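You operate a simulated robot arm through the tools that you are given. There is no shell and no other tool. Be economical: measure what you need, move in short steps, check, and stop when the job is done.

You run a simulated robot arm. Do the job below in one go: nothing can be reset, and whatever is moved stays where it is left.

TASK
Put the blue cord spool from the desk top on top of the polishing pad and the white cord spool on top of the pink toy wooden cake. Take the cream castor and leave it on top of the grey castor. The order is free. Set down upright: cord spool.

It is judged by the outcome, as a careful person would: the job done as asked, and still so three seconds after it is handed in. It fails if anything else is knocked over, pushed out of place, dropped, spilled or broken.

THE ROBOT
A 7-joint arm with a two-finger parallel gripper, fixed in place. Base frame: the origin is at the foot of the arm, x ahead of it, y to its left, z up; the work surface is at about z = 79. Units: cm, degrees, N and s.
With the tool pointing down near the work surface it reaches from about 30 to 70 cm from the base axis. Its first joint turns from -66.0 to 66.0 degrees. Payload 1.57 kg.
The tool frame sits at the grasp point between the pads (the TCP): z along the fingers, y along the line on which they close. The tips reach 3 cm beyond it. Largest opening 11 cm; finger width 2.4, thickness 1.2; the body of the gripper, 4.8 by 11.2 cm, starts 7.8 cm behind the TCP.
Orientation is that of the tool frame in the base frame, as a unit quaternion [x, y, z, w]. With the fingers straight down and closing along the base's y, the tool's x points along the base's -x, its y along +y and its z along -z.

THE INTERFACE
- The arm moves only by the tool drive_tool. Its argument "plan" is one flat list of numbers, 7 for each row, row after row: the shift along the tool's x, y, z in units of 30 mm (1.0 is 30 mm), then the turn, a rotation vector about the tool's x, y, z in units of 5 degrees (1.0 is 5 degrees), then the finger opening in cm, from 0 to 11. In form: [tx, ty, tz, rx, ry, rz, jaw, tx, ty, tz, rx, ry, rz, jaw, ...]. A call has 1 to 20 rows; each row shifts and turns the commanded pose from where the row before left it, along the tool's axes as they then stand. A call with a number of a shift or a turn outside -1 to 1 is refused whole. A row lasts 0.2 s, in which the tool goes at most 5 cm and 8.6 degrees; a call with a longer step from one row to the next is refused whole, and so is a gripper value outside its range. Where a pose cannot be reached the arm comes as near as it can. A force on the tool above 40 N (or 10 N above the force at the start of the call, whichever is more), or a blocked arm, ends the call early, and 0.2 s more pass. The fingers move at their own pace (about 10.8 cm/s each) and stop on an object; they squeeze with about 30 N. The grip force told is the motor's: it shows also when the fingers shut on nothing. Time passes only in rows, and 0.2 s behind the last, so rows that do not move let the fingers close. It gives the time, the measured TCP pose, the force on the tool (base axes), the opening and the grip force at its end, in the units of the frame above (readings bear some noise), with the torque about the TCP (base axes, N m) and any sound that the robot's microphone picked up.
- Cameras (640 x 400 px; columns grow to the right, rows downward): "scene" is fixed at [16.6, -40.72, 138.35]; the picture's right is [0.68, -0.73, 0.00], its down [-0.56, -0.51, -0.65] and it looks along [0.48, 0.44, -0.76] (base axes); focal length 315 px, centre (320, 200). "wrist" rides on the gripper at [7, 1.6, -14.1] in the tool frame; the picture's right is [-0.23, 0.97, 0.00], its down [-0.86, -0.20, -0.48] and it looks along [-0.47, -0.11, 0.88] (tool axes); focal length 222 px, centre (320, 200). There is no depth. A picture from a camera that has moved, and an enlarged one, comes with that camera's place and axes in the base frame and with its lens.
- get_image(camera): a new picture of that camera. The clock stands still meanwhile.
- zoom(camera, box): a new picture of the part [left, top, right, bottom] of that camera's present view, enlarged. The clock stands still meanwhile.
- sign_off(): hands the job in; it is judged then, once.

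Go step by step. Nothing tells you positions but the pictures and the camera data: compare them with the known pose of the tool, close in by small moves and look again before you grip or let go. The budget is 120 turns and 64 pictures, counting those below and the enlarged ones. Unless the task says otherwise, let go and move clear before handing in, and close with one line.

The tools are called after "Emit:" by a JSON object that holds its "name" and its "arguments". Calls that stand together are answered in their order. drive_tool: Moves the arm, as the interface text tells. Its arguments: {"type":"object","properties":{"plan":{"type":"array"}},"required":["plan"]} The other tools are called the same way: get_image (camera) takes a picture; zoom (camera, box) takes an enlarged picture of a part of a camera's view; sign_off () hands the job in.

At the start:

```text
time_s: 0.0
position: [41.31, -6.88, 108.58]
tcp_rot: [0.0, 1.0, 0.0, 0.0]
ft_force: [0.1, -0.2, -0.4]
torque: [0.03, -0.01, -0.02]
gripper_width: 11.01
gripper_force: 0.1
```

scene: 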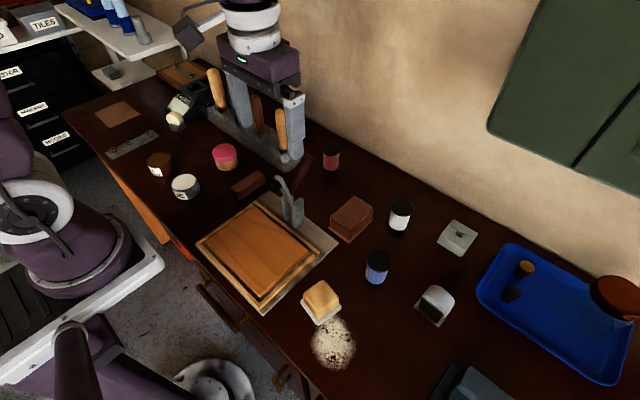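
wrist: 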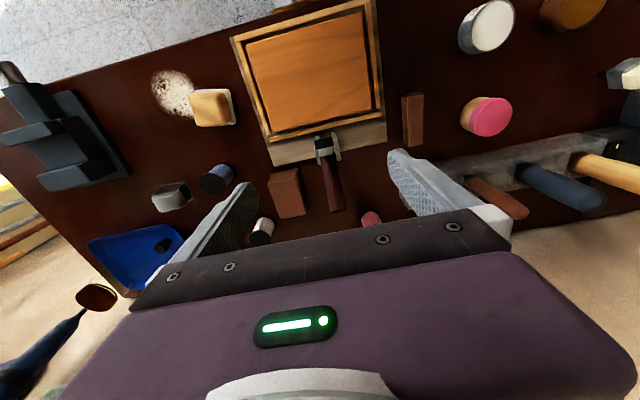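

I see a desk with spools (blue, white, pink/red), a pink cake, pads, and castors to be identified. I'll enlarge the areas to identify objects.

Emit:
{"name": "zoom", "arguments": {"camera": "scene", "box": [300, 180, 480, 340]}}

Emit:
{"name": "zoom", "arguments": {"camera": "scene", "box": [90, 70, 350, 230]}}

Emit:
{"name": "zoom", "arguments": {"camera": "scene", "box": [400, 200, 640, 400]}}

```text
2.50 times, centred on (390, 260) of scene
camera zoom: at [16.6, -40.72, 138.35], right [0.68, -0.73, 0.0], down [-0.56, -0.51, -0.65], along [0.48, 0.44, -0.76], focal length 787 px, centre (145, 50)
```

zoom: 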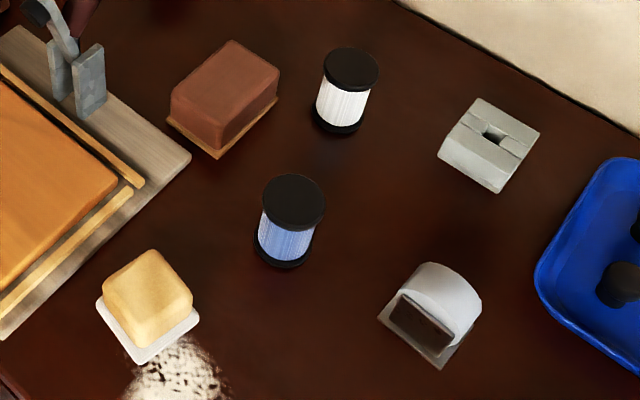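

```text
2.46 times, centred on (220, 150) of scene
camera zoom: at [16.6, -40.72, 138.35], right [0.68, -0.73, 0.0], down [-0.56, -0.51, -0.65], along [0.48, 0.44, -0.76], focal length 775 px, centre (566, 323)
```

zoom: 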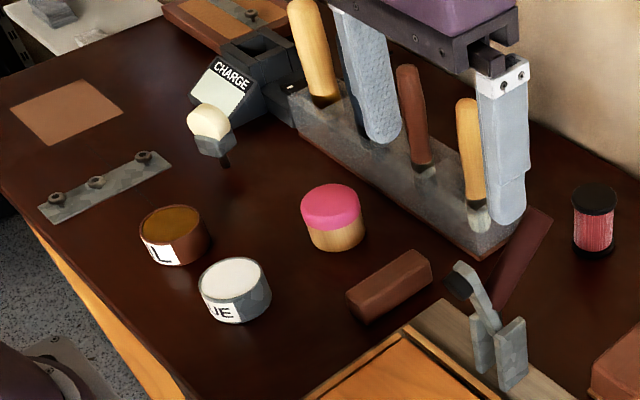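

```text
2.00 times, centred on (520, 300) of scene
camera zoom: at [16.6, -40.72, 138.35], right [0.68, -0.73, 0.0], down [-0.56, -0.51, -0.65], along [0.48, 0.44, -0.76], focal length 630 px, centre (-80, 0)
```

zoom: 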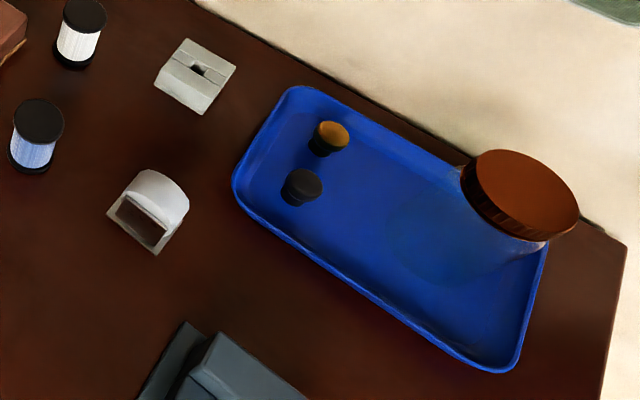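

I need closer views to tell the castors and pads apart.

Emit:
{"name": "zoom", "arguments": {"camera": "scene", "box": [405, 210, 485, 335]}}

Emit:
{"name": "zoom", "arguments": {"camera": "scene", "box": [155, 75, 235, 145]}}

Emit:
{"name": "zoom", "arguments": {"camera": "scene", "box": [290, 190, 390, 330]}}

Emit:
{"name": "zoom", "arguments": {"camera": "wrist", "box": [120, 60, 340, 250]}}

Emit:
{"name": "zoom", "arguments": {"camera": "scene", "box": [40, 0, 240, 100]}}

```text
3.20 times, centred on (445, 272) of scene
camera zoom: at [16.6, -40.72, 138.35], right [0.68, -0.73, 0.0], down [-0.56, -0.51, -0.65], along [0.48, 0.44, -0.76], focal length 1007 px, centre (-80, -32)
```

zoom: 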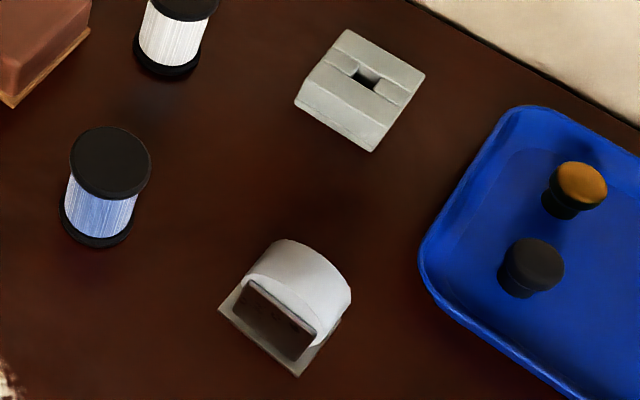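

```text
5.71 times, centred on (195, 110) of scene
camera zoom: at [16.6, -40.72, 138.35], right [0.68, -0.73, 0.0], down [-0.56, -0.51, -0.65], along [0.48, 0.44, -0.76], focal length 1799 px, centre (1034, 714)
```

zoom: 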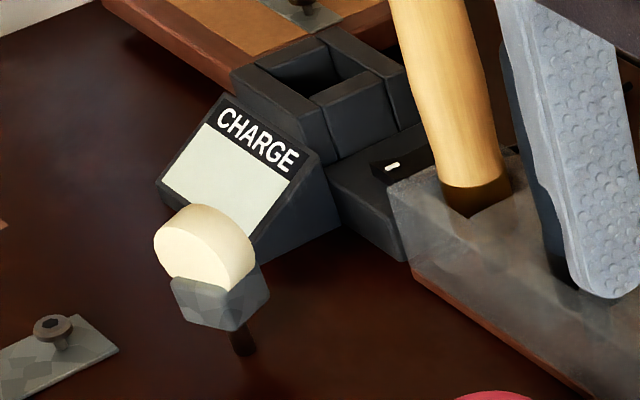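

```text
2.86 times, centred on (340, 260) of scene
camera zoom: at [16.6, -40.72, 138.35], right [0.68, -0.73, 0.0], down [-0.56, -0.51, -0.65], along [0.48, 0.44, -0.76], focal length 899 px, centre (263, 29)
```

zoom: 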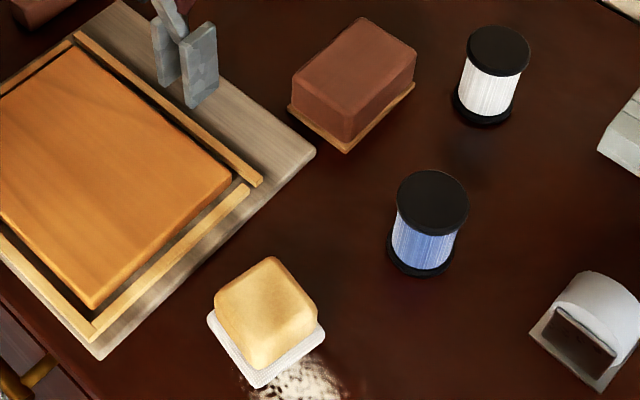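

```text
2.11 times, centred on (230, 155) of wrist
camera zoom: at [34.25, -5.24, 122.79], right [0.23, 0.97, 0.0], down [0.86, -0.2, 0.48], along [0.47, -0.11, -0.88], focal length 468 px, centre (510, 295)
```

zoom: 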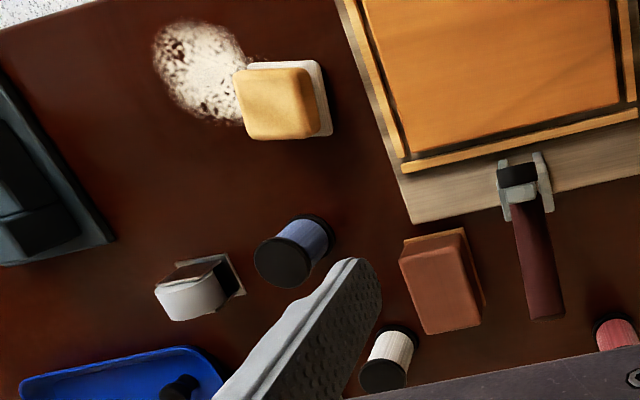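

```text
3.20 times, centred on (140, 50) of scene
camera zoom: at [16.6, -40.72, 138.35], right [0.68, -0.73, 0.0], down [-0.56, -0.51, -0.65], along [0.48, 0.44, -0.76], focal length 1007 px, centre (896, 680)
```

zoom: 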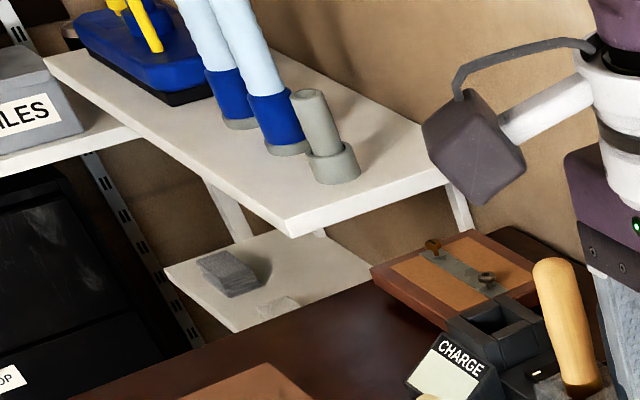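

Most targets are found: blue spool ≈(47,-28), white spool ≈(61,-24), cake ≈(46,20), cream wheel ≈(45,44). I'll move the wrist camera over the right side to identify the grey castor and the pad.

Emit:
{"name": "drive_tool", "arguments": {"plan": [-0.25, -0.97, 0.1, 0, 0, 0, 11, -0.25, -0.97, 0.1, 0, 0, 0, 11, -0.25, -0.97, 0.1, 0, 0, 0, 11, -0.25, -0.97, 0.1, 0, 0, 0, 11, -0.25, -0.97, 0.1, 0, 0, 0, 11, -0.25, -0.97, 0.1, 0, 0, 0, 11, -0.25, -0.97, 0.1, 0, 0, 0, 11, -0.25, -0.97, 0.1, 0, 0, 0, 11, -0.25, -0.97, 0.1, 0, 0, 0, 11]}}

Emit:
{"name": "get_image", "arguments": {"camera": "wrist"}}

```text
time_s: 2.0
position: [48.03, -33.16, 105.88]
tcp_rot: [0.0, 1.0, 0.0, 0.0]
ft_force: [0.2, -0.5, -0.5]
torque: [0.02, -0.02, -0.01]
gripper_width: 10.98
gripper_force: 0.0
```

```text
53 pictures are left
camera wrist: at [40.95, -31.52, 120.1], right [0.23, 0.97, 0.0], down [0.86, -0.2, 0.48], along [0.47, -0.11, -0.88], focal length 222 px, centre (320, 200)
```

wrist: 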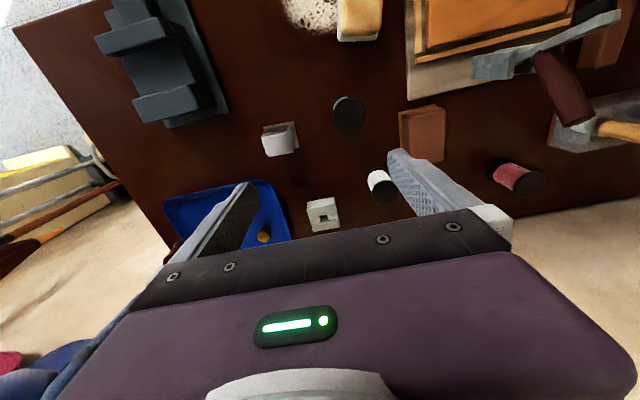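

Emit:
{"name": "zoom", "arguments": {"camera": "wrist", "box": [240, 90, 360, 240]}}

Emit:
{"name": "zoom", "arguments": {"camera": "wrist", "box": [270, 0, 470, 200]}}

Emit:
{"name": "zoom", "arguments": {"camera": "scene", "box": [80, 40, 200, 140]}}

```text
2.67 times, centred on (300, 165) of wrist
camera zoom: at [40.95, -31.52, 120.1], right [0.23, 0.97, 0.0], down [0.86, -0.2, 0.48], along [0.47, -0.11, -0.88], focal length 592 px, centre (373, 293)
```

zoom: 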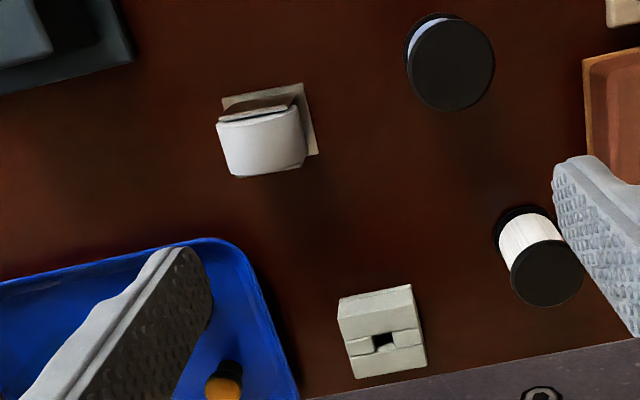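

```text
2.00 times, centred on (370, 100) of wrist
camera zoom: at [40.95, -31.52, 120.1], right [0.23, 0.97, 0.0], down [0.86, -0.2, 0.48], along [0.47, -0.11, -0.88], focal length 444 px, centre (220, 400)
```

zoom: 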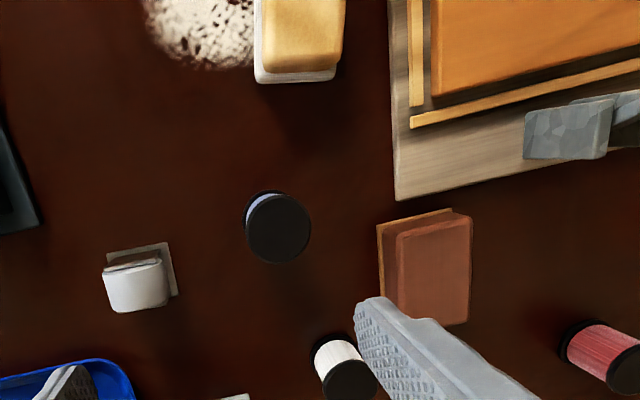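

```text
4.00 times, centred on (140, 90) of scene
camera zoom: at [16.6, -40.72, 138.35], right [0.68, -0.73, 0.0], down [-0.56, -0.51, -0.65], along [0.48, 0.44, -0.76], focal length 1259 px, centre (1040, 640)
```

zoom: 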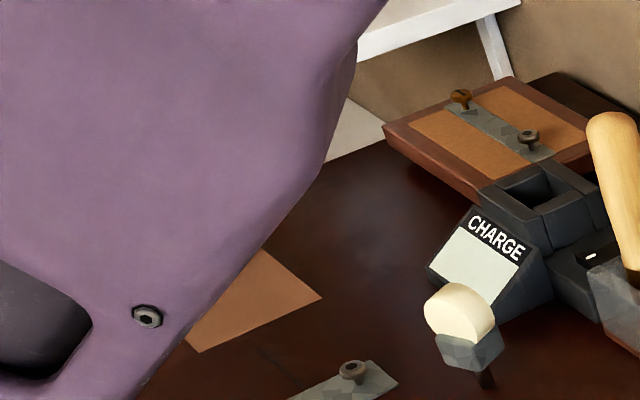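

The arch object and the slotted block are still ambiguous, so I'll get closer with the wrist camera.

Emit:
{"name": "drive_tool", "arguments": {"plan": [-0.4, -0.5, 0.6, 0, 0, 0, 11, -0.4, -0.5, 0.6, 0, 0, 0, 11, -0.4, -0.5, 0.6, 0, 0, 0, 11, -0.4, -0.5, 0.6, 0, 0, 0, 11, -0.4, -0.5, 0.6, 0, 0, 0, 11, -0.4, -0.5, 0.6, 0, 0, 0, 11]}}

Emit:
{"name": "get_image", "arguments": {"camera": "wrist"}}

```text
time_s: 3.4
position: [53.21, -39.7, 98.15]
tcp_rot: [0.001, 1.0, 0.0, 0.001]
ft_force: [-0.2, 0.6, 0.0]
torque: [-0.02, -0.01, -0.04]
gripper_width: 11.03
gripper_force: 0.0
out of reach, approached as far as the arm can: row 5, 6
```

```text
49 pictures are left
camera wrist: at [46.16, -37.97, 112.28], right [0.23, 0.97, 0.0], down [0.85, -0.2, 0.48], along [0.47, -0.11, -0.88], focal length 222 px, centre (320, 200)
```

wrist: 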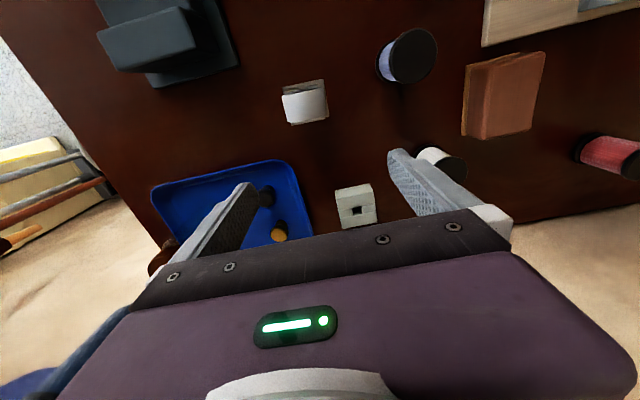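

Emit:
{"name": "zoom", "arguments": {"camera": "wrist", "box": [270, 60, 350, 140]}}

Emit:
{"name": "zoom", "arguments": {"camera": "wrist", "box": [320, 170, 390, 240]}}

Emit:
{"name": "zoom", "arguments": {"camera": "scene", "box": [405, 275, 465, 335]}}

```text
5.00 times, centred on (310, 100) of wrist
camera zoom: at [46.16, -37.97, 112.28], right [0.23, 0.97, 0.0], down [0.85, -0.2, 0.48], along [0.47, -0.11, -0.88], focal length 1111 px, centre (370, 700)
```

zoom: 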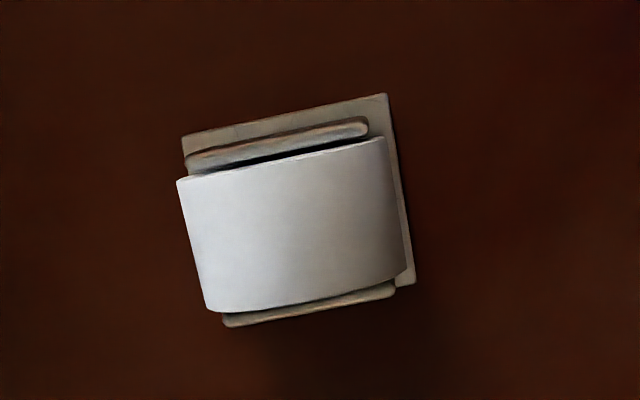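

```text
5.71 times, centred on (355, 205) of wrist
camera zoom: at [46.16, -37.97, 112.28], right [0.23, 0.97, 0.0], down [0.85, -0.2, 0.48], along [0.47, -0.11, -0.88], focal length 1269 px, centre (120, 171)
```

zoom: 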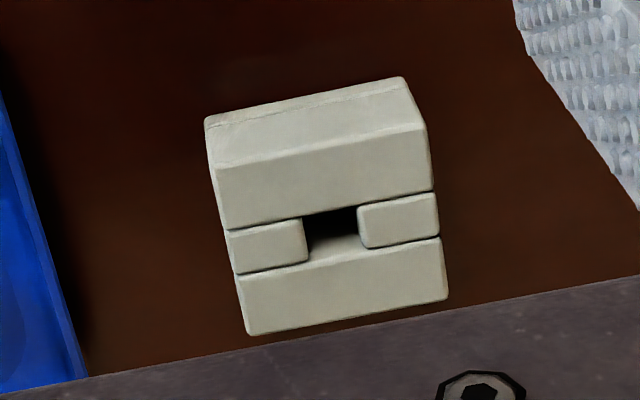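

```text
6.67 times, centred on (435, 305) of scene
camera zoom: at [16.6, -40.72, 138.35], right [0.68, -0.73, 0.0], down [-0.56, -0.51, -0.65], along [0.48, 0.44, -0.76], focal length 2099 px, centre (-447, -500)
```

zoom: 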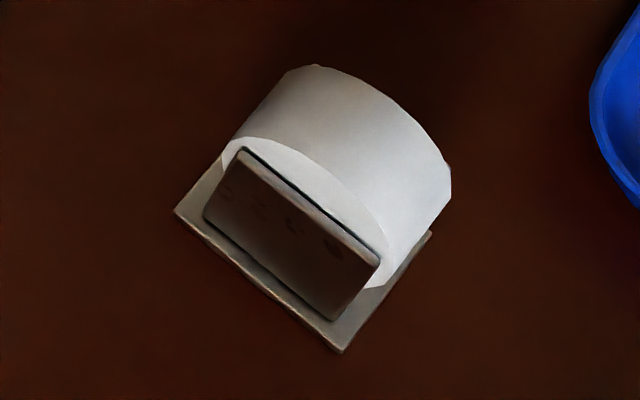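

The arch is the grey castor (wheel up, plate on desk) at about (48,-40). I now go over to look at the cream castor on the left.

Emit:
{"name": "drive_tool", "arguments": {"plan": [0.25, 0, -0.9, 0, 0, 0, 11, 0.25, 0, -0.9, 0, 0, 0, 11, 0.25, 0, -0.9, 0, 0, 0, 11, 0.25, 0, -0.9, 0, 0, 0, 11, 0.2, 0.97, -0.2, 0, 0, 0, 11, 0.2, 0.97, 0, 0, 0, 0, 11, 0.2, 0.97, 0, 0, 0, 0, 11, 0.2, 0.97, 0, 0, 0, 0, 11, 0.2, 0.97, 0, 0, 0, 0, 11, 0.2, 0.97, 0, 0, 0, 0, 11, 0.2, 0.97, 0, 0, 0, 0, 11, 0.2, 0.97, 0, 0, 0, 0, 11, 0.2, 0.97, 0, 0, 0, 0, 11, 0.2, 0.97, 0, 0, 0, 0, 11]}}

Emit:
{"name": "drive_tool", "arguments": {"plan": [0, 0.97, 0, 0, 0, 0, 11, 0, 0.97, 0, 0, 0, 0, 11, 0, 0.97, 0, 0, 0, 0, 11, 0, 0.97, 0, 0, 0, 0, 11, 0, 0.97, 0, 0, 0, 0, 11, 0, 0.97, 0, 0, 0, 0, 11, 0, 0.97, 0, 0, 0, 0, 11, 0, 0.97, 0, 0, 0, 0, 11, 0, 0.97, 0, 0, 0, 0, 11, 0, 0.97, 0, 0, 0, 0, 11, 0, 0.97, 0, 0, 0, 0, 11, 0, 0.97, 0, 0, 0, 0, 11, 0, 0.97, 0, 0, 0, 0, 11, 0, 0.97, 0, 0, 0, 0, 11]}}

Emit:
{"name": "get_image", "arguments": {"camera": "wrist"}}

```text
time_s: 6.4
position: [43.96, -10.36, 109.57]
tcp_rot: [0.001, 1.0, 0.0, 0.001]
ft_force: [0.5, 0.3, -0.4]
torque: [0.0, 0.01, 0.0]
gripper_width: 11.01
gripper_force: 0.1
out of reach, approached as far as the arm can: row 4
```

```text
time_s: 9.4
position: [43.91, 30.37, 109.43]
tcp_rot: [0.0, 1.0, 0.0, 0.001]
ft_force: [-1.0, 0.7, 0.0]
torque: [0.01, -0.02, -0.02]
gripper_width: 10.98
gripper_force: 0.0
```

```text
45 pictures are left
camera wrist: at [36.91, 32.17, 123.67], right [0.23, 0.97, 0.0], down [0.85, -0.2, 0.48], along [0.47, -0.11, -0.88], focal length 222 px, centre (320, 200)
```

wrist: 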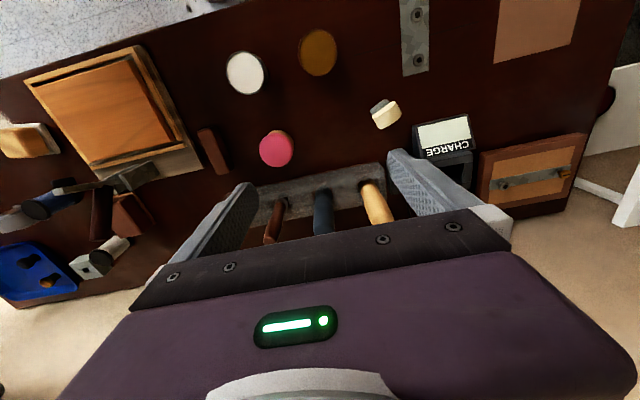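

Emit:
{"name": "zoom", "arguments": {"camera": "wrist", "box": [355, 85, 415, 145]}}

Emit:
{"name": "zoom", "arguments": {"camera": "scene", "box": [155, 95, 205, 145]}}

```text
6.67 times, centred on (385, 115) of wrist
camera zoom: at [36.91, 32.17, 123.67], right [0.23, 0.97, 0.0], down [0.85, -0.2, 0.48], along [0.47, -0.11, -0.88], focal length 1481 px, centre (-113, 767)
```

zoom: 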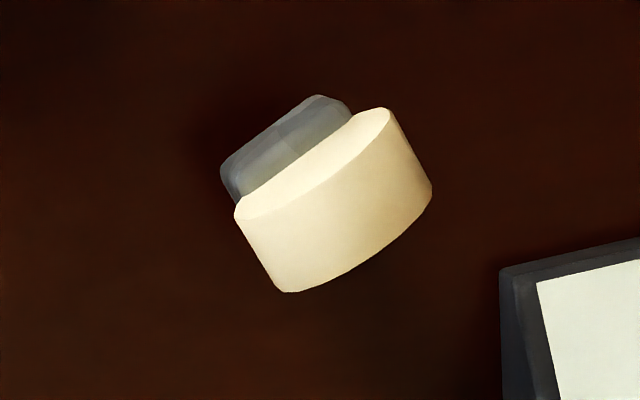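

```text
8.00 times, centred on (180, 120) of scene
camera zoom: at [16.6, -40.72, 138.35], right [0.68, -0.73, 0.0], down [-0.56, -0.51, -0.65], along [0.48, 0.44, -0.76], focal length 2518 px, centre (1440, 840)
```

zoom: 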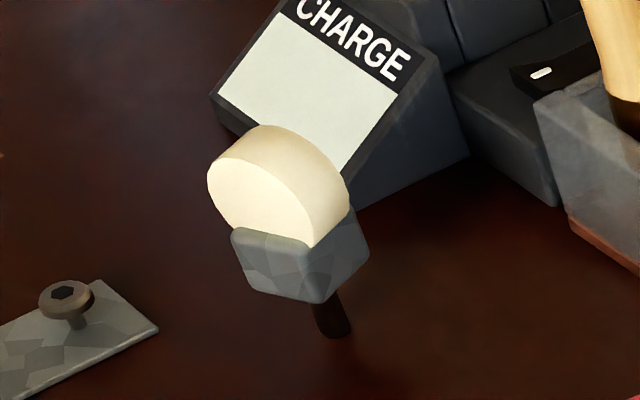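

The cream castor stands wheel up on its stem, near (45,44). The grey one has a rounded wheel on top. I'll take a lower, more oblique view for its exact geometry.

Emit:
{"name": "drive_tool", "arguments": {"plan": [0.1, 0.6, 0.7, 0, 0, 0, 11, 0.1, 0.6, 0.7, 0, 0, 0, 11, 0.1, 0.6, 0.7, 0, 0, 0, 11, 0.1, 0.6, 0.7, 0, 0, 0, 11, 0.1, 0.6, 0.7, 0, 0, 0, 11]}}

Emit:
{"name": "zoom", "arguments": {"camera": "wrist", "box": [240, 60, 440, 220]}}

```text
time_s: 10.6
position: [42.55, 39.39, 98.95]
tcp_rot: [-0.001, 1.0, 0.0, 0.0]
ft_force: [0.5, -0.4, -0.1]
torque: [-0.05, 0.02, -0.01]
gripper_width: 10.98
gripper_force: 0.0
```

```text
2.50 times, centred on (340, 140) of wrist
camera zoom: at [35.44, 41.15, 113.14], right [0.23, 0.97, 0.0], down [0.85, -0.2, 0.48], along [0.47, -0.11, -0.88], focal length 555 px, centre (270, 350)
```

zoom: 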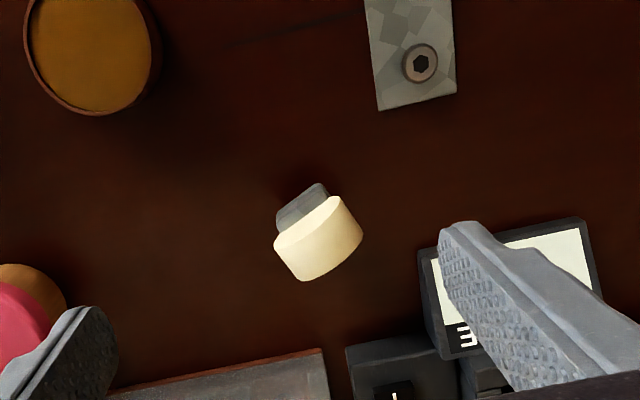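

Triangulated: cream wheel centre ≈(44.7,41.6,84.7), axis roughly along x (yaw ≈16°). I'll grip across its diameter with the tool tilted back 20°, so I can later tilt forward and lay it flat on the grey wheel. First, orient.

Emit:
{"name": "drive_tool", "arguments": {"plan": [0, 0, 0, 0, 0, -0.8, 7.5, 0, 0, 0, 0, 0, -0.8, 7.5, 0, 0, 0, 0, 0, -0.8, 7.5, 0, 0, 0, 0, 0, -0.8, 7.5, 0, 0, 0, 0, 1, 0, 7.5, 0, 0, 0, 0, 1, 0, 7.5, 0, 0, 0, 0, 1, 0, 7.5, 0, 0, 0, 0, 1, 0, 7.5]}}

Emit:
{"name": "get_image", "arguments": {"camera": "wrist"}}

```text
time_s: 12.4
position: [42.46, 39.28, 98.92]
tcp_rot: [-0.137, 0.975, -0.024, -0.172]
ft_force: [-0.4, 0.1, 0.7]
torque: [-0.01, -0.03, 0.05]
gripper_width: 7.48
gripper_force: 0.0
```

```text
41 pictures are left
camera wrist: at [40.29, 40.54, 114.66], right [-0.06, 0.99, -0.08], down [0.98, 0.08, 0.16], along [0.16, -0.07, -0.98], focal length 222 px, centre (320, 200)
```

wrist: 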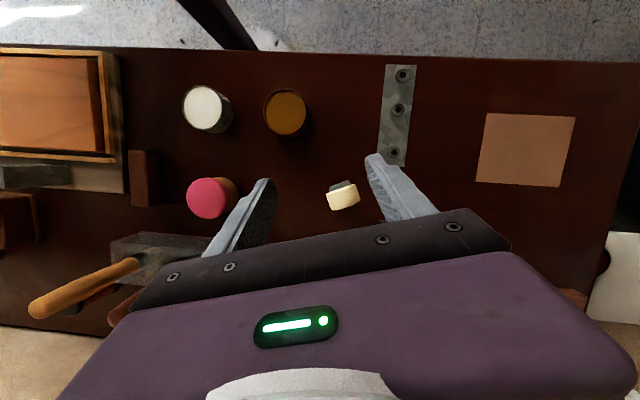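

Emit:
{"name": "drive_tool", "arguments": {"plan": [-0.83, 0.48, -0.3, 0, 0, 0, 7.5, -0.339, 0, 0.93, 0, 0, 0, 7.5, -0.339, 0, 0.93, 0, 0, 0, 7.5, -0.339, 0, 0.93, 0, 0, 0, 7.5]}}

Emit:
{"name": "zoom", "arguments": {"camera": "wrist", "box": [230, 120, 440, 250]}}

Emit:
{"name": "zoom", "arguments": {"camera": "scene", "box": [140, 70, 220, 145]}}

```text
time_s: 13.4
position: [43.07, 39.67, 89.75]
tcp_rot: [-0.136, 0.975, -0.024, -0.172]
ft_force: [0.1, -0.4, 0.5]
torque: [0.0, 0.03, 0.01]
gripper_width: 7.5
gripper_force: 0.0
out of reach, approached as far as the arm can: row 1
```

```text
3.05 times, centred on (335, 185) of wrist
camera zoom: at [40.99, 40.92, 105.52], right [-0.06, 0.99, -0.08], down [0.98, 0.07, 0.16], along [0.16, -0.07, -0.98], focal length 677 px, centre (274, 246)
```

zoom: 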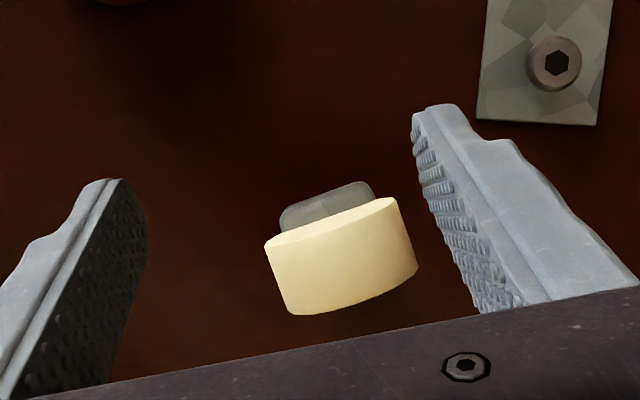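

```text
5.33 times, centred on (180, 108) of scene
camera zoom: at [16.6, -40.72, 138.35], right [0.68, -0.73, 0.0], down [-0.56, -0.51, -0.65], along [0.48, 0.44, -0.76], focal length 1679 px, centre (1067, 693)
```

zoom: 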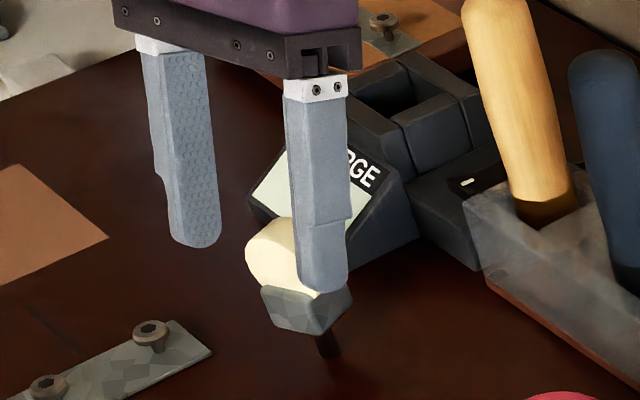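

The 20° back tilt is beyond reach there. I reduce it to 8°, refine the yaw to 20°, and centre over the wheel.

Emit:
{"name": "drive_tool", "arguments": {"plan": [0, 0, 0, 0, -0.8, -0.4, 7.5, 0, 0, 0, 0, -0.8, -0.4, 7.5, 0, 0, 0, 0, -0.8, 0, 7.5, -0.32, 0.2, -0.05, 0, 0, 0, 7.5, -0.33, 0.21, -0.04, 0, 0, 0, 7.5]}}

Emit:
{"name": "zoom", "arguments": {"camera": "wrist", "box": [230, 120, 440, 250]}}

```text
time_s: 14.6
position: [44.53, 41.63, 89.92]
tcp_rot: [-0.172, 0.983, -0.003, -0.069]
ft_force: [0.3, 0.5, 0.2]
torque: [0.0, 0.03, 0.02]
gripper_width: 7.51
gripper_force: 0.1
```

```text
3.05 times, centred on (335, 185) of wrist
camera zoom: at [39.38, 41.24, 104.84], right [-0.12, 0.99, -0.01], down [0.93, 0.12, 0.35], along [0.35, 0.03, -0.94], focal length 677 px, centre (274, 246)
```

zoom: 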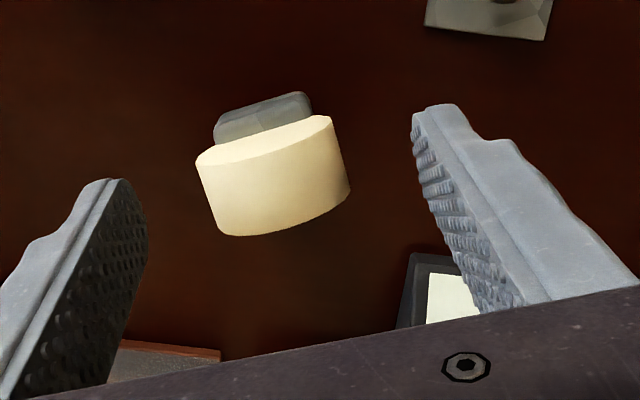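

Centred. Lower and grip.

Emit:
{"name": "drive_tool", "arguments": {"plan": [-0.125, 0, 0.89, 0, 0, -0.6, 7.5, -0.125, 0, 0.89, 0, 0, 0, 7.5, 0, 0, 0, 0, 0, 0, 7.5]}}

Emit:
{"name": "zoom", "arguments": {"camera": "wrist", "box": [230, 120, 440, 250]}}

Emit:
{"name": "zoom", "arguments": {"camera": "scene", "box": [140, 70, 220, 145]}}

```text
time_s: 15.4
position: [44.46, 41.75, 84.31]
tcp_rot: [-0.198, 0.978, -0.001, -0.069]
ft_force: [0.2, -0.4, -0.1]
torque: [0.02, 0.02, -0.02]
gripper_width: 7.5
gripper_force: 0.0
```

```text
3.05 times, centred on (335, 185) of wrist
camera zoom: at [39.42, 40.99, 99.37], right [-0.17, 0.99, -0.01], down [0.92, 0.16, 0.35], along [0.35, 0.05, -0.94], focal length 677 px, centre (274, 246)
```

zoom: 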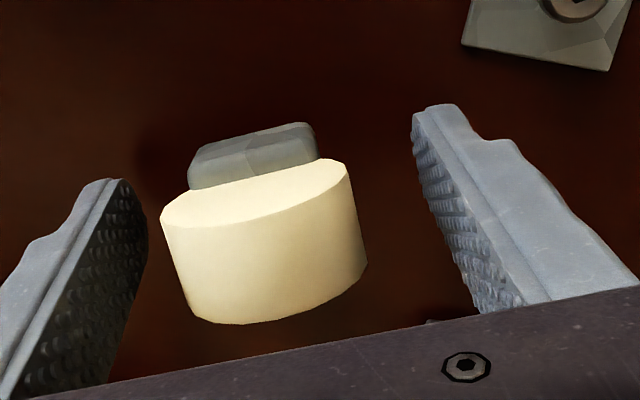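

```text
5.33 times, centred on (180, 108) of scene
camera zoom: at [16.6, -40.72, 138.35], right [0.68, -0.73, 0.0], down [-0.56, -0.51, -0.65], along [0.48, 0.44, -0.76], focal length 1679 px, centre (1067, 693)
```

zoom: 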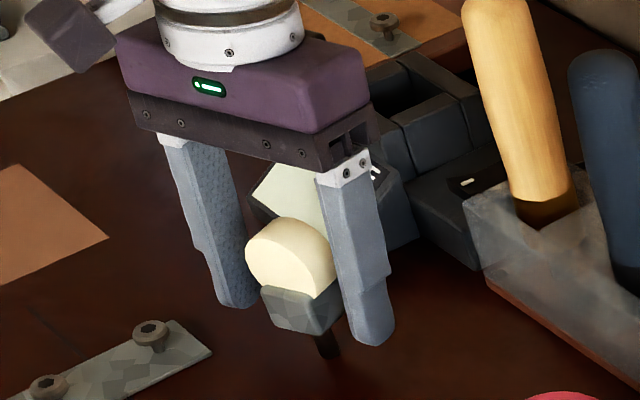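

Emit:
{"name": "drive_tool", "arguments": {"plan": [0, -0.1, 0, 0, 0, 0, 7.5, 0, 0, 0, 0, 0, 0, 6, 0, 0, 0, 0, 0, 0, 5, 0, 0, 0, 0, 0, 0, 4, 0, 0, 0, 0, 0, 0, 3, 0, 0, 0, 0, 0, 0, 3]}}

Emit:
{"name": "zoom", "arguments": {"camera": "wrist", "box": [230, 120, 440, 250]}}

```text
time_s: 16.8
position: [44.62, 41.48, 84.37]
tcp_rot: [-0.198, 0.978, -0.001, -0.07]
ft_force: [0.2, 0.2, 1.3]
torque: [0.06, 0.01, -0.01]
gripper_width: 4.05
gripper_force: 29.5
```

```text
3.05 times, centred on (335, 185) of wrist
camera zoom: at [39.53, 40.72, 99.42], right [-0.17, 0.99, -0.01], down [0.92, 0.16, 0.35], along [0.35, 0.06, -0.94], focal length 677 px, centre (274, 246)
```

zoom: 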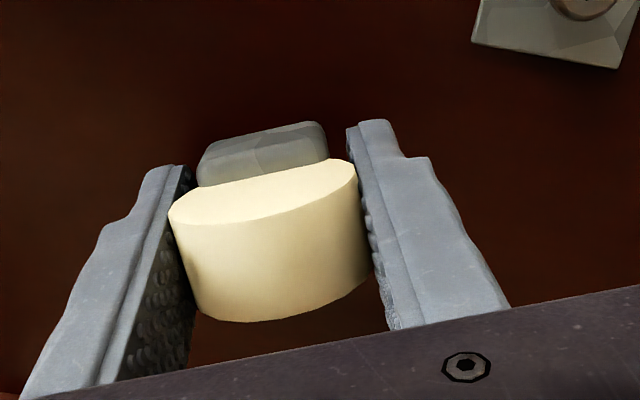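

Gripped (4.05 cm). Lift, square up the yaw, and carry toward the right.

Emit:
{"name": "drive_tool", "arguments": {"plan": [0.1, 0, -0.7, 0, 0, 0, 3, 0.13, 0, -0.95, 0, 0, 0, 3, 0.13, 0, -0.95, 0, 0, 0, 3, 0.13, 0, -0.95, 0, 0, 0, 3, 0.13, 0, -0.95, 0, 0, 0, 3, 0.13, 0, -0.95, 0, 0, 0, 3, 0.13, 0, -0.95, 0, 0, 0, 3, 0.13, 0, -0.95, 0, 0, 0, 3, 0, 0, 0, 0, 0, 0.92, 3, 0, 0, 0, 0, 0, 0.92, 3, 0, 0, 0, 0, 0, 0.92, 3, 0, 0, 0, 0, 0, 0.92, 3, 0, 0, 0, 0, 0, 0.92, 3]}}

Emit:
{"name": "get_image", "arguments": {"camera": "scene"}}

```text
time_s: 19.6
position: [44.78, 40.87, 106.68]
tcp_rot: [0.002, 0.998, -0.015, -0.068]
ft_force: [-1.0, 0.3, -0.3]
torque: [0.01, 0.01, -0.02]
gripper_width: 4.06
gripper_force: 29.7
```

```text
34 pictures are left
```

scene: 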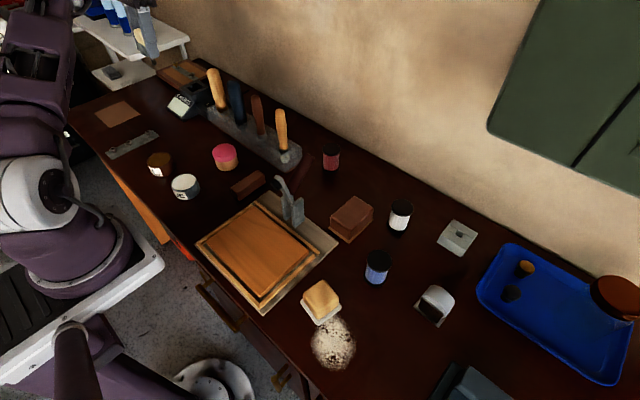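

Emit:
{"name": "drive_tool", "arguments": {"plan": [0.1, -0.97, 0, 0, 0, 0, 3, 0.1, -0.97, 0, 0, 0, 0, 3, 0.1, -0.97, 0, 0, 0, 0, 3, 0, -0.97, 0, 0, 0, 0, 3, 0, -0.97, 0, 0, 0, 0, 3, 0, -0.97, 0, 0, 0, 0, 3, 0, -0.97, 0, 0, 0, 0, 3, 0, -0.97, 0, 0, 0, 0, 3, 0, -0.97, 0, 0, 0, 0, 3, 0, -0.97, 0, 0, 0, 0, 3, 0, -0.97, 0, 0, 0, 0, 3, 0, -0.97, 0, 0, 0, 0, 3, 0, -0.97, 0, 0, 0, 0, 3]}}

Emit:
{"name": "drive_tool", "arguments": {"plan": [0, -0.97, 0, 0, 0, 0, 3, 0, -0.97, 0, 0, 0, 0, 3, 0, -0.97, 0, 0, 0, 0, 3, 0, -0.97, 0, 0, 0, 0, 3, 0, -0.97, 0, 0, 0, 0, 3, 0, -0.97, 0, 0, 0, 0, 3, 0, -0.97, 0, 0, 0, 0, 3, 0, -0.97, 0, 0, 0, 0, 3, 0, -0.97, 0, 0, 0, 0, 3, 0, -0.97, 0, 0, 0, 0, 3, 0, -0.97, 0, 0, 0, 0, 3, 0, -0.97, 0, 0, 0, 0, 3, 0, -0.97, 0, 0, 0, 0, 3]}}

```text
time_s: 22.4
position: [43.99, 3.08, 107.85]
tcp_rot: [0.0, 0.998, -0.016, -0.068]
ft_force: [0.8, -0.9, -0.9]
torque: [0.01, -0.01, -0.04]
gripper_width: 4.08
gripper_force: 30.3
```

```text
time_s: 25.2
position: [44.08, -34.71, 108.99]
tcp_rot: [0.001, 0.997, -0.015, -0.069]
ft_force: [-0.3, 0.3, -0.7]
torque: [-0.01, -0.03, 0.01]
gripper_width: 4.06
gripper_force: 29.7
```

Now tilt forward in free air to test reach of the laying pose.

Emit:
{"name": "drive_tool", "arguments": {"plan": [0, -0.5, 0, -0.35, 0, 0, 3, 0, -0.5, 0, 0, -1, 0, 3, 0, -0.5, 0, 0, -1, 0, 3, 0, 0, 0, 0, -1, 0, 3, 0, 0, 0, 0, -1, 0, 3, 0, 0, 0, 0, -1, 0, 3, 0, 0, 0, 0, -1, 0, 3, 0, 0, 0, 0, -1, 0, 3, 0, 0, 0, 0, -1, 0, 3, 0, 0, 0, 0, -1, 0, 3, 0, 0, 0, 0, -1, 0, 3, 0, 0, 0, 0, -1, 0, 3, 0, 0, 0, 0, -1, 0, 3, 0, 0, 0, 0, -1, 0, 3]}}

Emit:
{"name": "get_image", "arguments": {"camera": "scene"}}

```text
time_s: 28.2
position: [44.04, -39.23, 109.08]
tcp_rot: [0.002, 0.878, -0.001, 0.478]
ft_force: [0.3, 0.7, -1.2]
torque: [0.0, -0.02, -0.02]
gripper_width: 4.06
gripper_force: 30.1
```

```text
33 pictures are left
```

scene: 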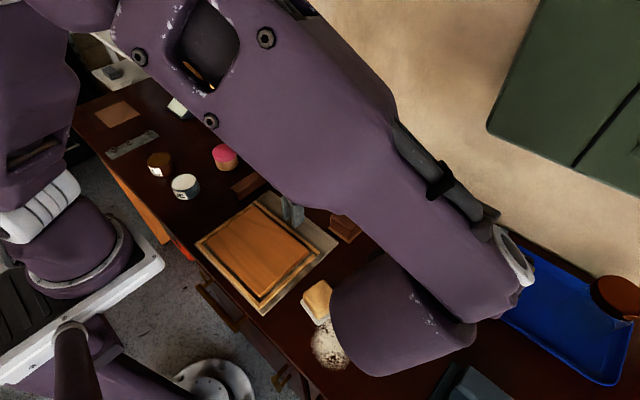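

Tilt works, but the camera would foul the desk at high tilt. So I'll ease to 50°, lay the castor on its side on free desk at (37,-37), and regrasp it from above. Bringing it down partway first.

Emit:
{"name": "drive_tool", "arguments": {"plan": [0, 0, 0, 0, 0.71, 0, 3, 0, 0, 0, 0, 0.71, 0, 3, 0.794, 0.092, 0.285, 0, 0, 0, 3, 0.794, 0.092, 0.285, 0, 0, 0, 3, 0.794, 0.092, 0.285, 0, 0, 0, 3, 0.794, 0.092, 0.285, 0, 0, 0, 3, 0.794, 0.092, 0.285, 0, 0, 0, 3, 0.794, 0.092, 0.285, 0, 0, 0, 3, 0.794, 0.092, 0.285, 0, 0, 0, 3, 0.794, 0.092, 0.285, 0, 0, 0, 3]}}

Emit:
{"name": "get_image", "arguments": {"camera": "wrist"}}

Emit:
{"name": "get_image", "arguments": {"camera": "scene"}}

```text
time_s: 30.4
position: [36.98, -36.98, 90.0]
tcp_rot: [0.002, 0.906, -0.001, 0.423]
ft_force: [-0.6, -0.3, -1.0]
torque: [0.0, -0.02, 0.02]
gripper_width: 4.09
gripper_force: 30.1
```

```text
32 pictures are left
camera wrist: at [21.61, -35.2, 93.84], right [0.15, 0.97, 0.17], down [0.18, -0.2, 0.96], along [0.97, -0.11, -0.21], focal length 222 px, centre (320, 200)
```

wrist: 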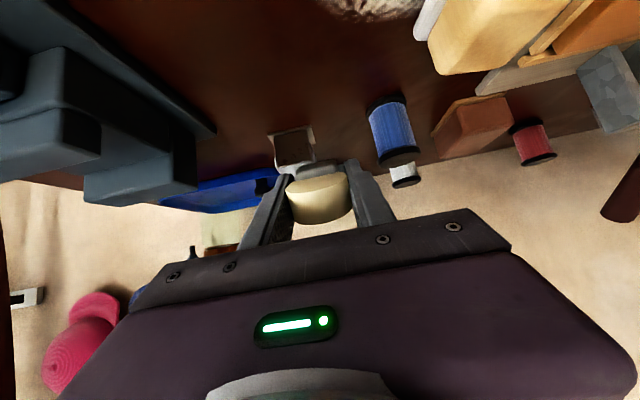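

```text
31 pictures are left
```

scene: 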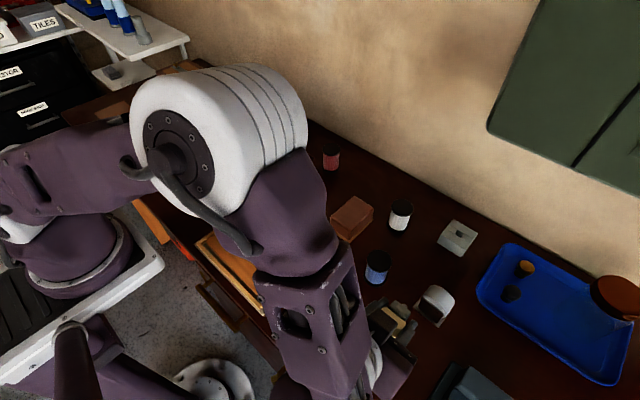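

Emit:
{"name": "drive_tool", "arguments": {"plan": [0.511, 0, 0.429, 0, 0, 0, 3, 0.511, 0, 0.429, 0, 0, 0, 3, 0.511, 0, 0.429, 0, 0, 0, 3, 0.18, 0, 0.15, 0, 0, 0, 3, 0, 0, 0, 0, 0, 0, 3]}}

Emit:
{"name": "zoom", "arguments": {"camera": "scene", "box": [340, 260, 460, 340]}}

Emit:
{"name": "zoom", "arguments": {"camera": "wrist", "box": [230, 120, 430, 250]}}

```text
time_s: 31.6
position: [36.96, -36.86, 83.46]
tcp_rot: [0.002, 0.906, 0.0, 0.423]
ft_force: [0.0, -0.4, -1.2]
torque: [0.01, -0.05, -0.01]
gripper_width: 4.06
gripper_force: 30.7
```

```text
5.00 times, centred on (400, 300) of scene
camera zoom: at [16.6, -40.72, 138.35], right [0.68, -0.73, 0.0], down [-0.56, -0.51, -0.65], along [0.48, 0.44, -0.76], focal length 1574 px, centre (-80, -300)
```

zoom: 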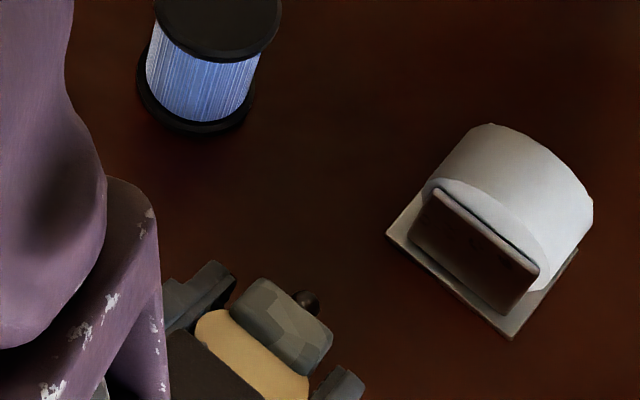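

```text
3.08 times, centred on (330, 185) of wrist
camera zoom: at [21.68, -35.21, 87.16], right [0.15, 0.97, 0.17], down [0.18, -0.2, 0.96], along [0.97, -0.11, -0.21], focal length 684 px, centre (289, 246)
```

zoom: 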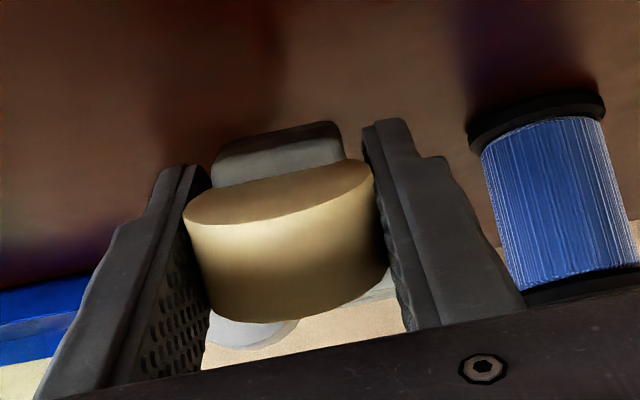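

Emit:
{"name": "drive_tool", "arguments": {"plan": [0.128, 0, 0.107, 0, 0, 0, 3, 0, 0, 0, 0, 0, 0, 3]}}

Emit:
{"name": "drive_tool", "arguments": {"plan": [0.128, 0, 0.107, 0, 0, 0, 3, 0, 0, 0, 0, 0, 0, 3]}}

```text
time_s: 32.2
position: [36.94, -36.89, 83.01]
tcp_rot: [0.0, 0.906, 0.001, 0.423]
ft_force: [-0.9, 0.4, -1.0]
torque: [-0.01, 0.02, 0.0]
gripper_width: 4.05
gripper_force: 29.5
```

```text
time_s: 32.8
position: [37.04, -36.89, 82.38]
tcp_rot: [0.002, 0.906, 0.0, 0.423]
ft_force: [0.3, 0.8, -0.4]
torque: [-0.03, 0.0, 0.01]
gripper_width: 4.03
gripper_force: 30.3
```

Emit:
{"name": "drive_tool", "arguments": {"plan": [0.077, 0, 0.064, 0, 0, 0, 3, 0, 0, 0, 0, 0, 0, 3]}}

Emit:
{"name": "zoom", "arguments": {"camera": "scene", "box": [350, 295, 430, 345]}}

```text
time_s: 33.4
position: [37.07, -37.07, 82.12]
tcp_rot: [0.002, 0.906, -0.001, 0.424]
ft_force: [-2.3, -0.5, 9.9]
torque: [-0.01, -0.42, 0.01]
gripper_width: 4.09
gripper_force: 30.3
```

```text
8.00 times, centred on (390, 320) of scene
camera zoom: at [16.58, -40.71, 138.35], right [0.68, -0.73, 0.0], down [-0.56, -0.51, -0.65], along [0.48, 0.44, -0.76], focal length 2518 px, centre (-240, -760)
```

zoom: 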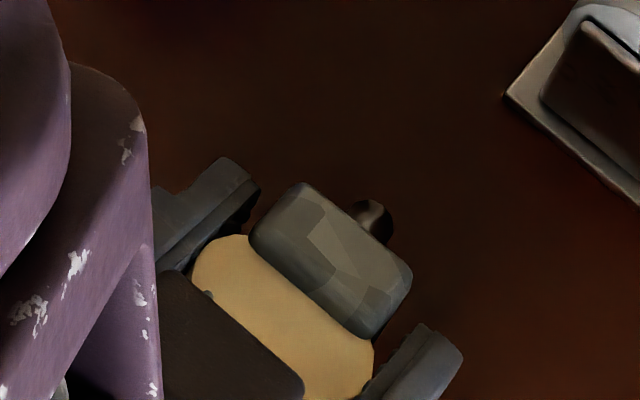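

Stem tip touches. Release so it tips flat, and back off along the tool axis.

Emit:
{"name": "drive_tool", "arguments": {"plan": [0, 0, 0, 0, 0, 0, 6, 0, 0, 0, 0, 0, 0, 7, 0, 0, 0, 0, 0, 0, 7, 0, 0, -0.3, 0, 0, 0, 7, 0, 0, -0.7, 0, 0, 0, 7, 0, 0, -0.9, 0, 0, 0, 7, -0.5, 0, -0.8, 0, 0, 0, 7, -0.8, 0, -0.5, 0, 0, 0, 7, -0.8, 0, -0.5, 0, 0, 0, 7, -0.8, 0, -0.5, 0, 0, 0, 7, -0.8, 0, -0.5, 0, 0, 0, 7]}}

Emit:
{"name": "zoom", "arguments": {"camera": "scene", "box": [340, 280, 460, 360]}}

```text
time_s: 35.8
position: [33.26, -37.07, 99.83]
tcp_rot: [0.002, 0.906, 0.0, 0.423]
ft_force: [0.1, 0.3, -0.4]
torque: [0.0, 0.02, 0.01]
gripper_width: 6.99
gripper_force: 0.1
```

```text
5.00 times, centred on (400, 320) of scene
camera zoom: at [16.6, -40.72, 138.35], right [0.68, -0.73, 0.0], down [-0.56, -0.51, -0.65], along [0.48, 0.44, -0.76], focal length 1574 px, centre (-80, -400)
```

zoom: 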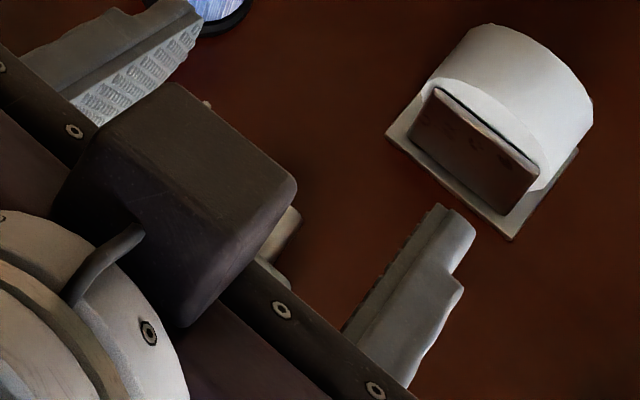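

Emit:
{"name": "drive_tool", "arguments": {"plan": [0, 0, 0, 0, 1, 0, 7, 0, 0, 0, 0, 1, 0, 7, 0, 0, 0, 0, 1, 0, 7, 0, 0, 0, 0, 1, 0, 7, 0, 0, 0, 0, 1, 0, 7, 0, 0, 0, 0, 1, 0, 7, 0, 0, 0, 0, 1, 0, 7, 0, 0, 0, 0, 1, 0, 7, 0, 0, 0, 0, 1, 0, 7, 0, 0, 0, 0, 1, 0, 7, -0.5, 0, 0, 0, 0, 0, 7, -0.5, 0, 0, 0, 0, 0, 7]}}

Emit:
{"name": "get_image", "arguments": {"camera": "wrist"}}

```text
time_s: 38.4
position: [36.36, -37.03, 99.8]
tcp_rot: [0.002, 1.0, 0.001, 0.0]
ft_force: [-0.2, -0.6, 0.0]
torque: [-0.02, 0.02, -0.01]
gripper_width: 6.98
gripper_force: 0.0
```

```text
26 pictures are left
camera wrist: at [29.4, -35.24, 113.85], right [0.23, 0.97, 0.0], down [0.85, -0.2, 0.48], along [0.47, -0.11, -0.88], focal length 222 px, centre (320, 200)
```

wrist: 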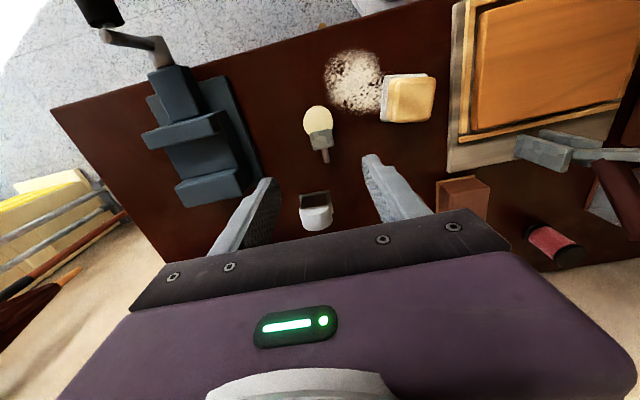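

It lies flat on its side as wanted. A close view to measure both castors.

Emit:
{"name": "zoom", "arguments": {"camera": "wrist", "box": [240, 90, 440, 240]}}

```text
2.67 times, centred on (340, 165) of wrist
camera zoom: at [29.4, -35.24, 113.85], right [0.23, 0.97, 0.0], down [0.85, -0.2, 0.48], along [0.47, -0.11, -0.88], focal length 592 px, centre (267, 293)
```

zoom: 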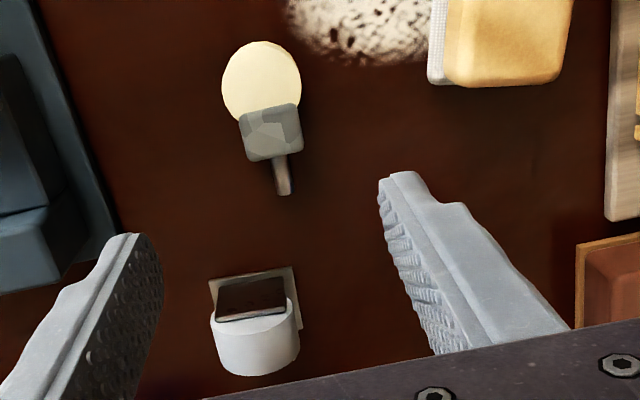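

Cream lies along +x: wheel (34.4,-36.7), block (36.9,-36.8). The grey wheel is centred ≈(48.7,-40.4), top ≈85. I'll regrasp on the block's flat sides from above.

Emit:
{"name": "drive_tool", "arguments": {"plan": [-0.213, 0.077, 0.9, 0, 0, 0, 7, 0, 0, 0.96, 0, 0, 0, 7, 0, 0, 0.96, 0, 0, 0, 7, 0, 0, 0.96, 0, 0, 0, 7, 0, 0, 0.96, 0, 0, 0, 7, 0, 0, 0.8, 0, 0, 0, 7, 0, 0, 0.2, 0, 0, 0, 7, 0, 0, 0, 0, 0, 0, 7]}}

Emit:
{"name": "zoom", "arguments": {"camera": "wrist", "box": [230, 100, 440, 250]}}

```text
time_s: 40.2
position: [37.12, -36.76, 82.52]
tcp_rot: [0.002, 1.0, -0.001, 0.001]
ft_force: [0.6, -0.5, 0.7]
torque: [-0.02, 0.0, 0.01]
gripper_width: 6.98
gripper_force: 0.1
```

```text
2.67 times, centred on (335, 175) of wrist
camera zoom: at [30.05, -34.98, 96.62], right [0.23, 0.97, 0.0], down [0.85, -0.2, 0.48], along [0.47, -0.11, -0.88], focal length 592 px, centre (280, 267)
```

zoom: 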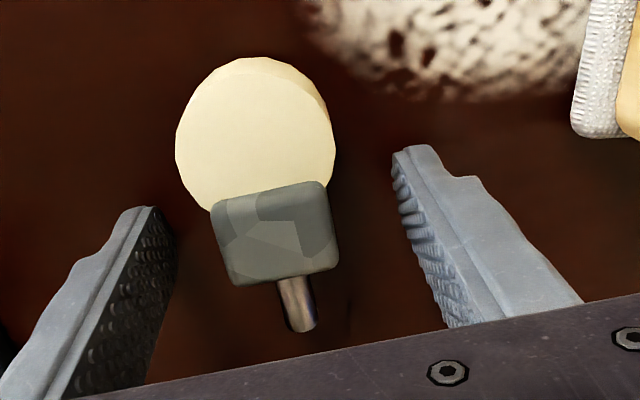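

Emit:
{"name": "drive_tool", "arguments": {"plan": [0, 0, 0, 0, 0, 0, 5, 0, 0, 0, 0, 0, 0, 4, 0, 0, 0, 0, 0, 0, 3, 0, 0, 0, 0, 0, 0, 2, 0, 0, 0, 0, 0, 0, 2, 0, 0, 0, 0, 0, 0, 2]}}

Emit:
{"name": "drive_tool", "arguments": {"plan": [0, 0, -0.5, 0, 0, 0, 2, 0, 0, -0.9, 0, 0, 0, 2, 0, 0, -0.9, 0, 0, 0, 2, 0, 0, -0.9, 0, 0, 0, 2]}}

Emit:
{"name": "zoom", "arguments": {"camera": "wrist", "box": [230, 100, 440, 250]}}

```text
time_s: 41.6
position: [36.98, -36.68, 82.52]
tcp_rot: [0.002, 1.0, 0.0, 0.001]
ft_force: [0.5, 0.1, 0.8]
torque: [-0.05, 0.0, 0.04]
gripper_width: 3.11
gripper_force: 30.4
```

```text
time_s: 42.6
position: [37.01, -36.74, 92.07]
tcp_rot: [0.002, 1.0, 0.001, 0.0]
ft_force: [-0.2, 0.4, -0.1]
torque: [0.0, 0.01, 0.01]
gripper_width: 3.13
gripper_force: 30.4
```

```text
2.67 times, centred on (335, 175) of wrist
camera zoom: at [29.96, -35.02, 106.21], right [0.23, 0.97, 0.0], down [0.85, -0.2, 0.48], along [0.47, -0.11, -0.88], focal length 592 px, centre (280, 267)
```

zoom: 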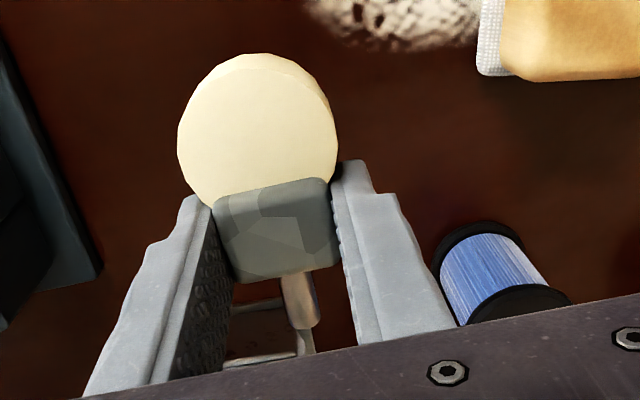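

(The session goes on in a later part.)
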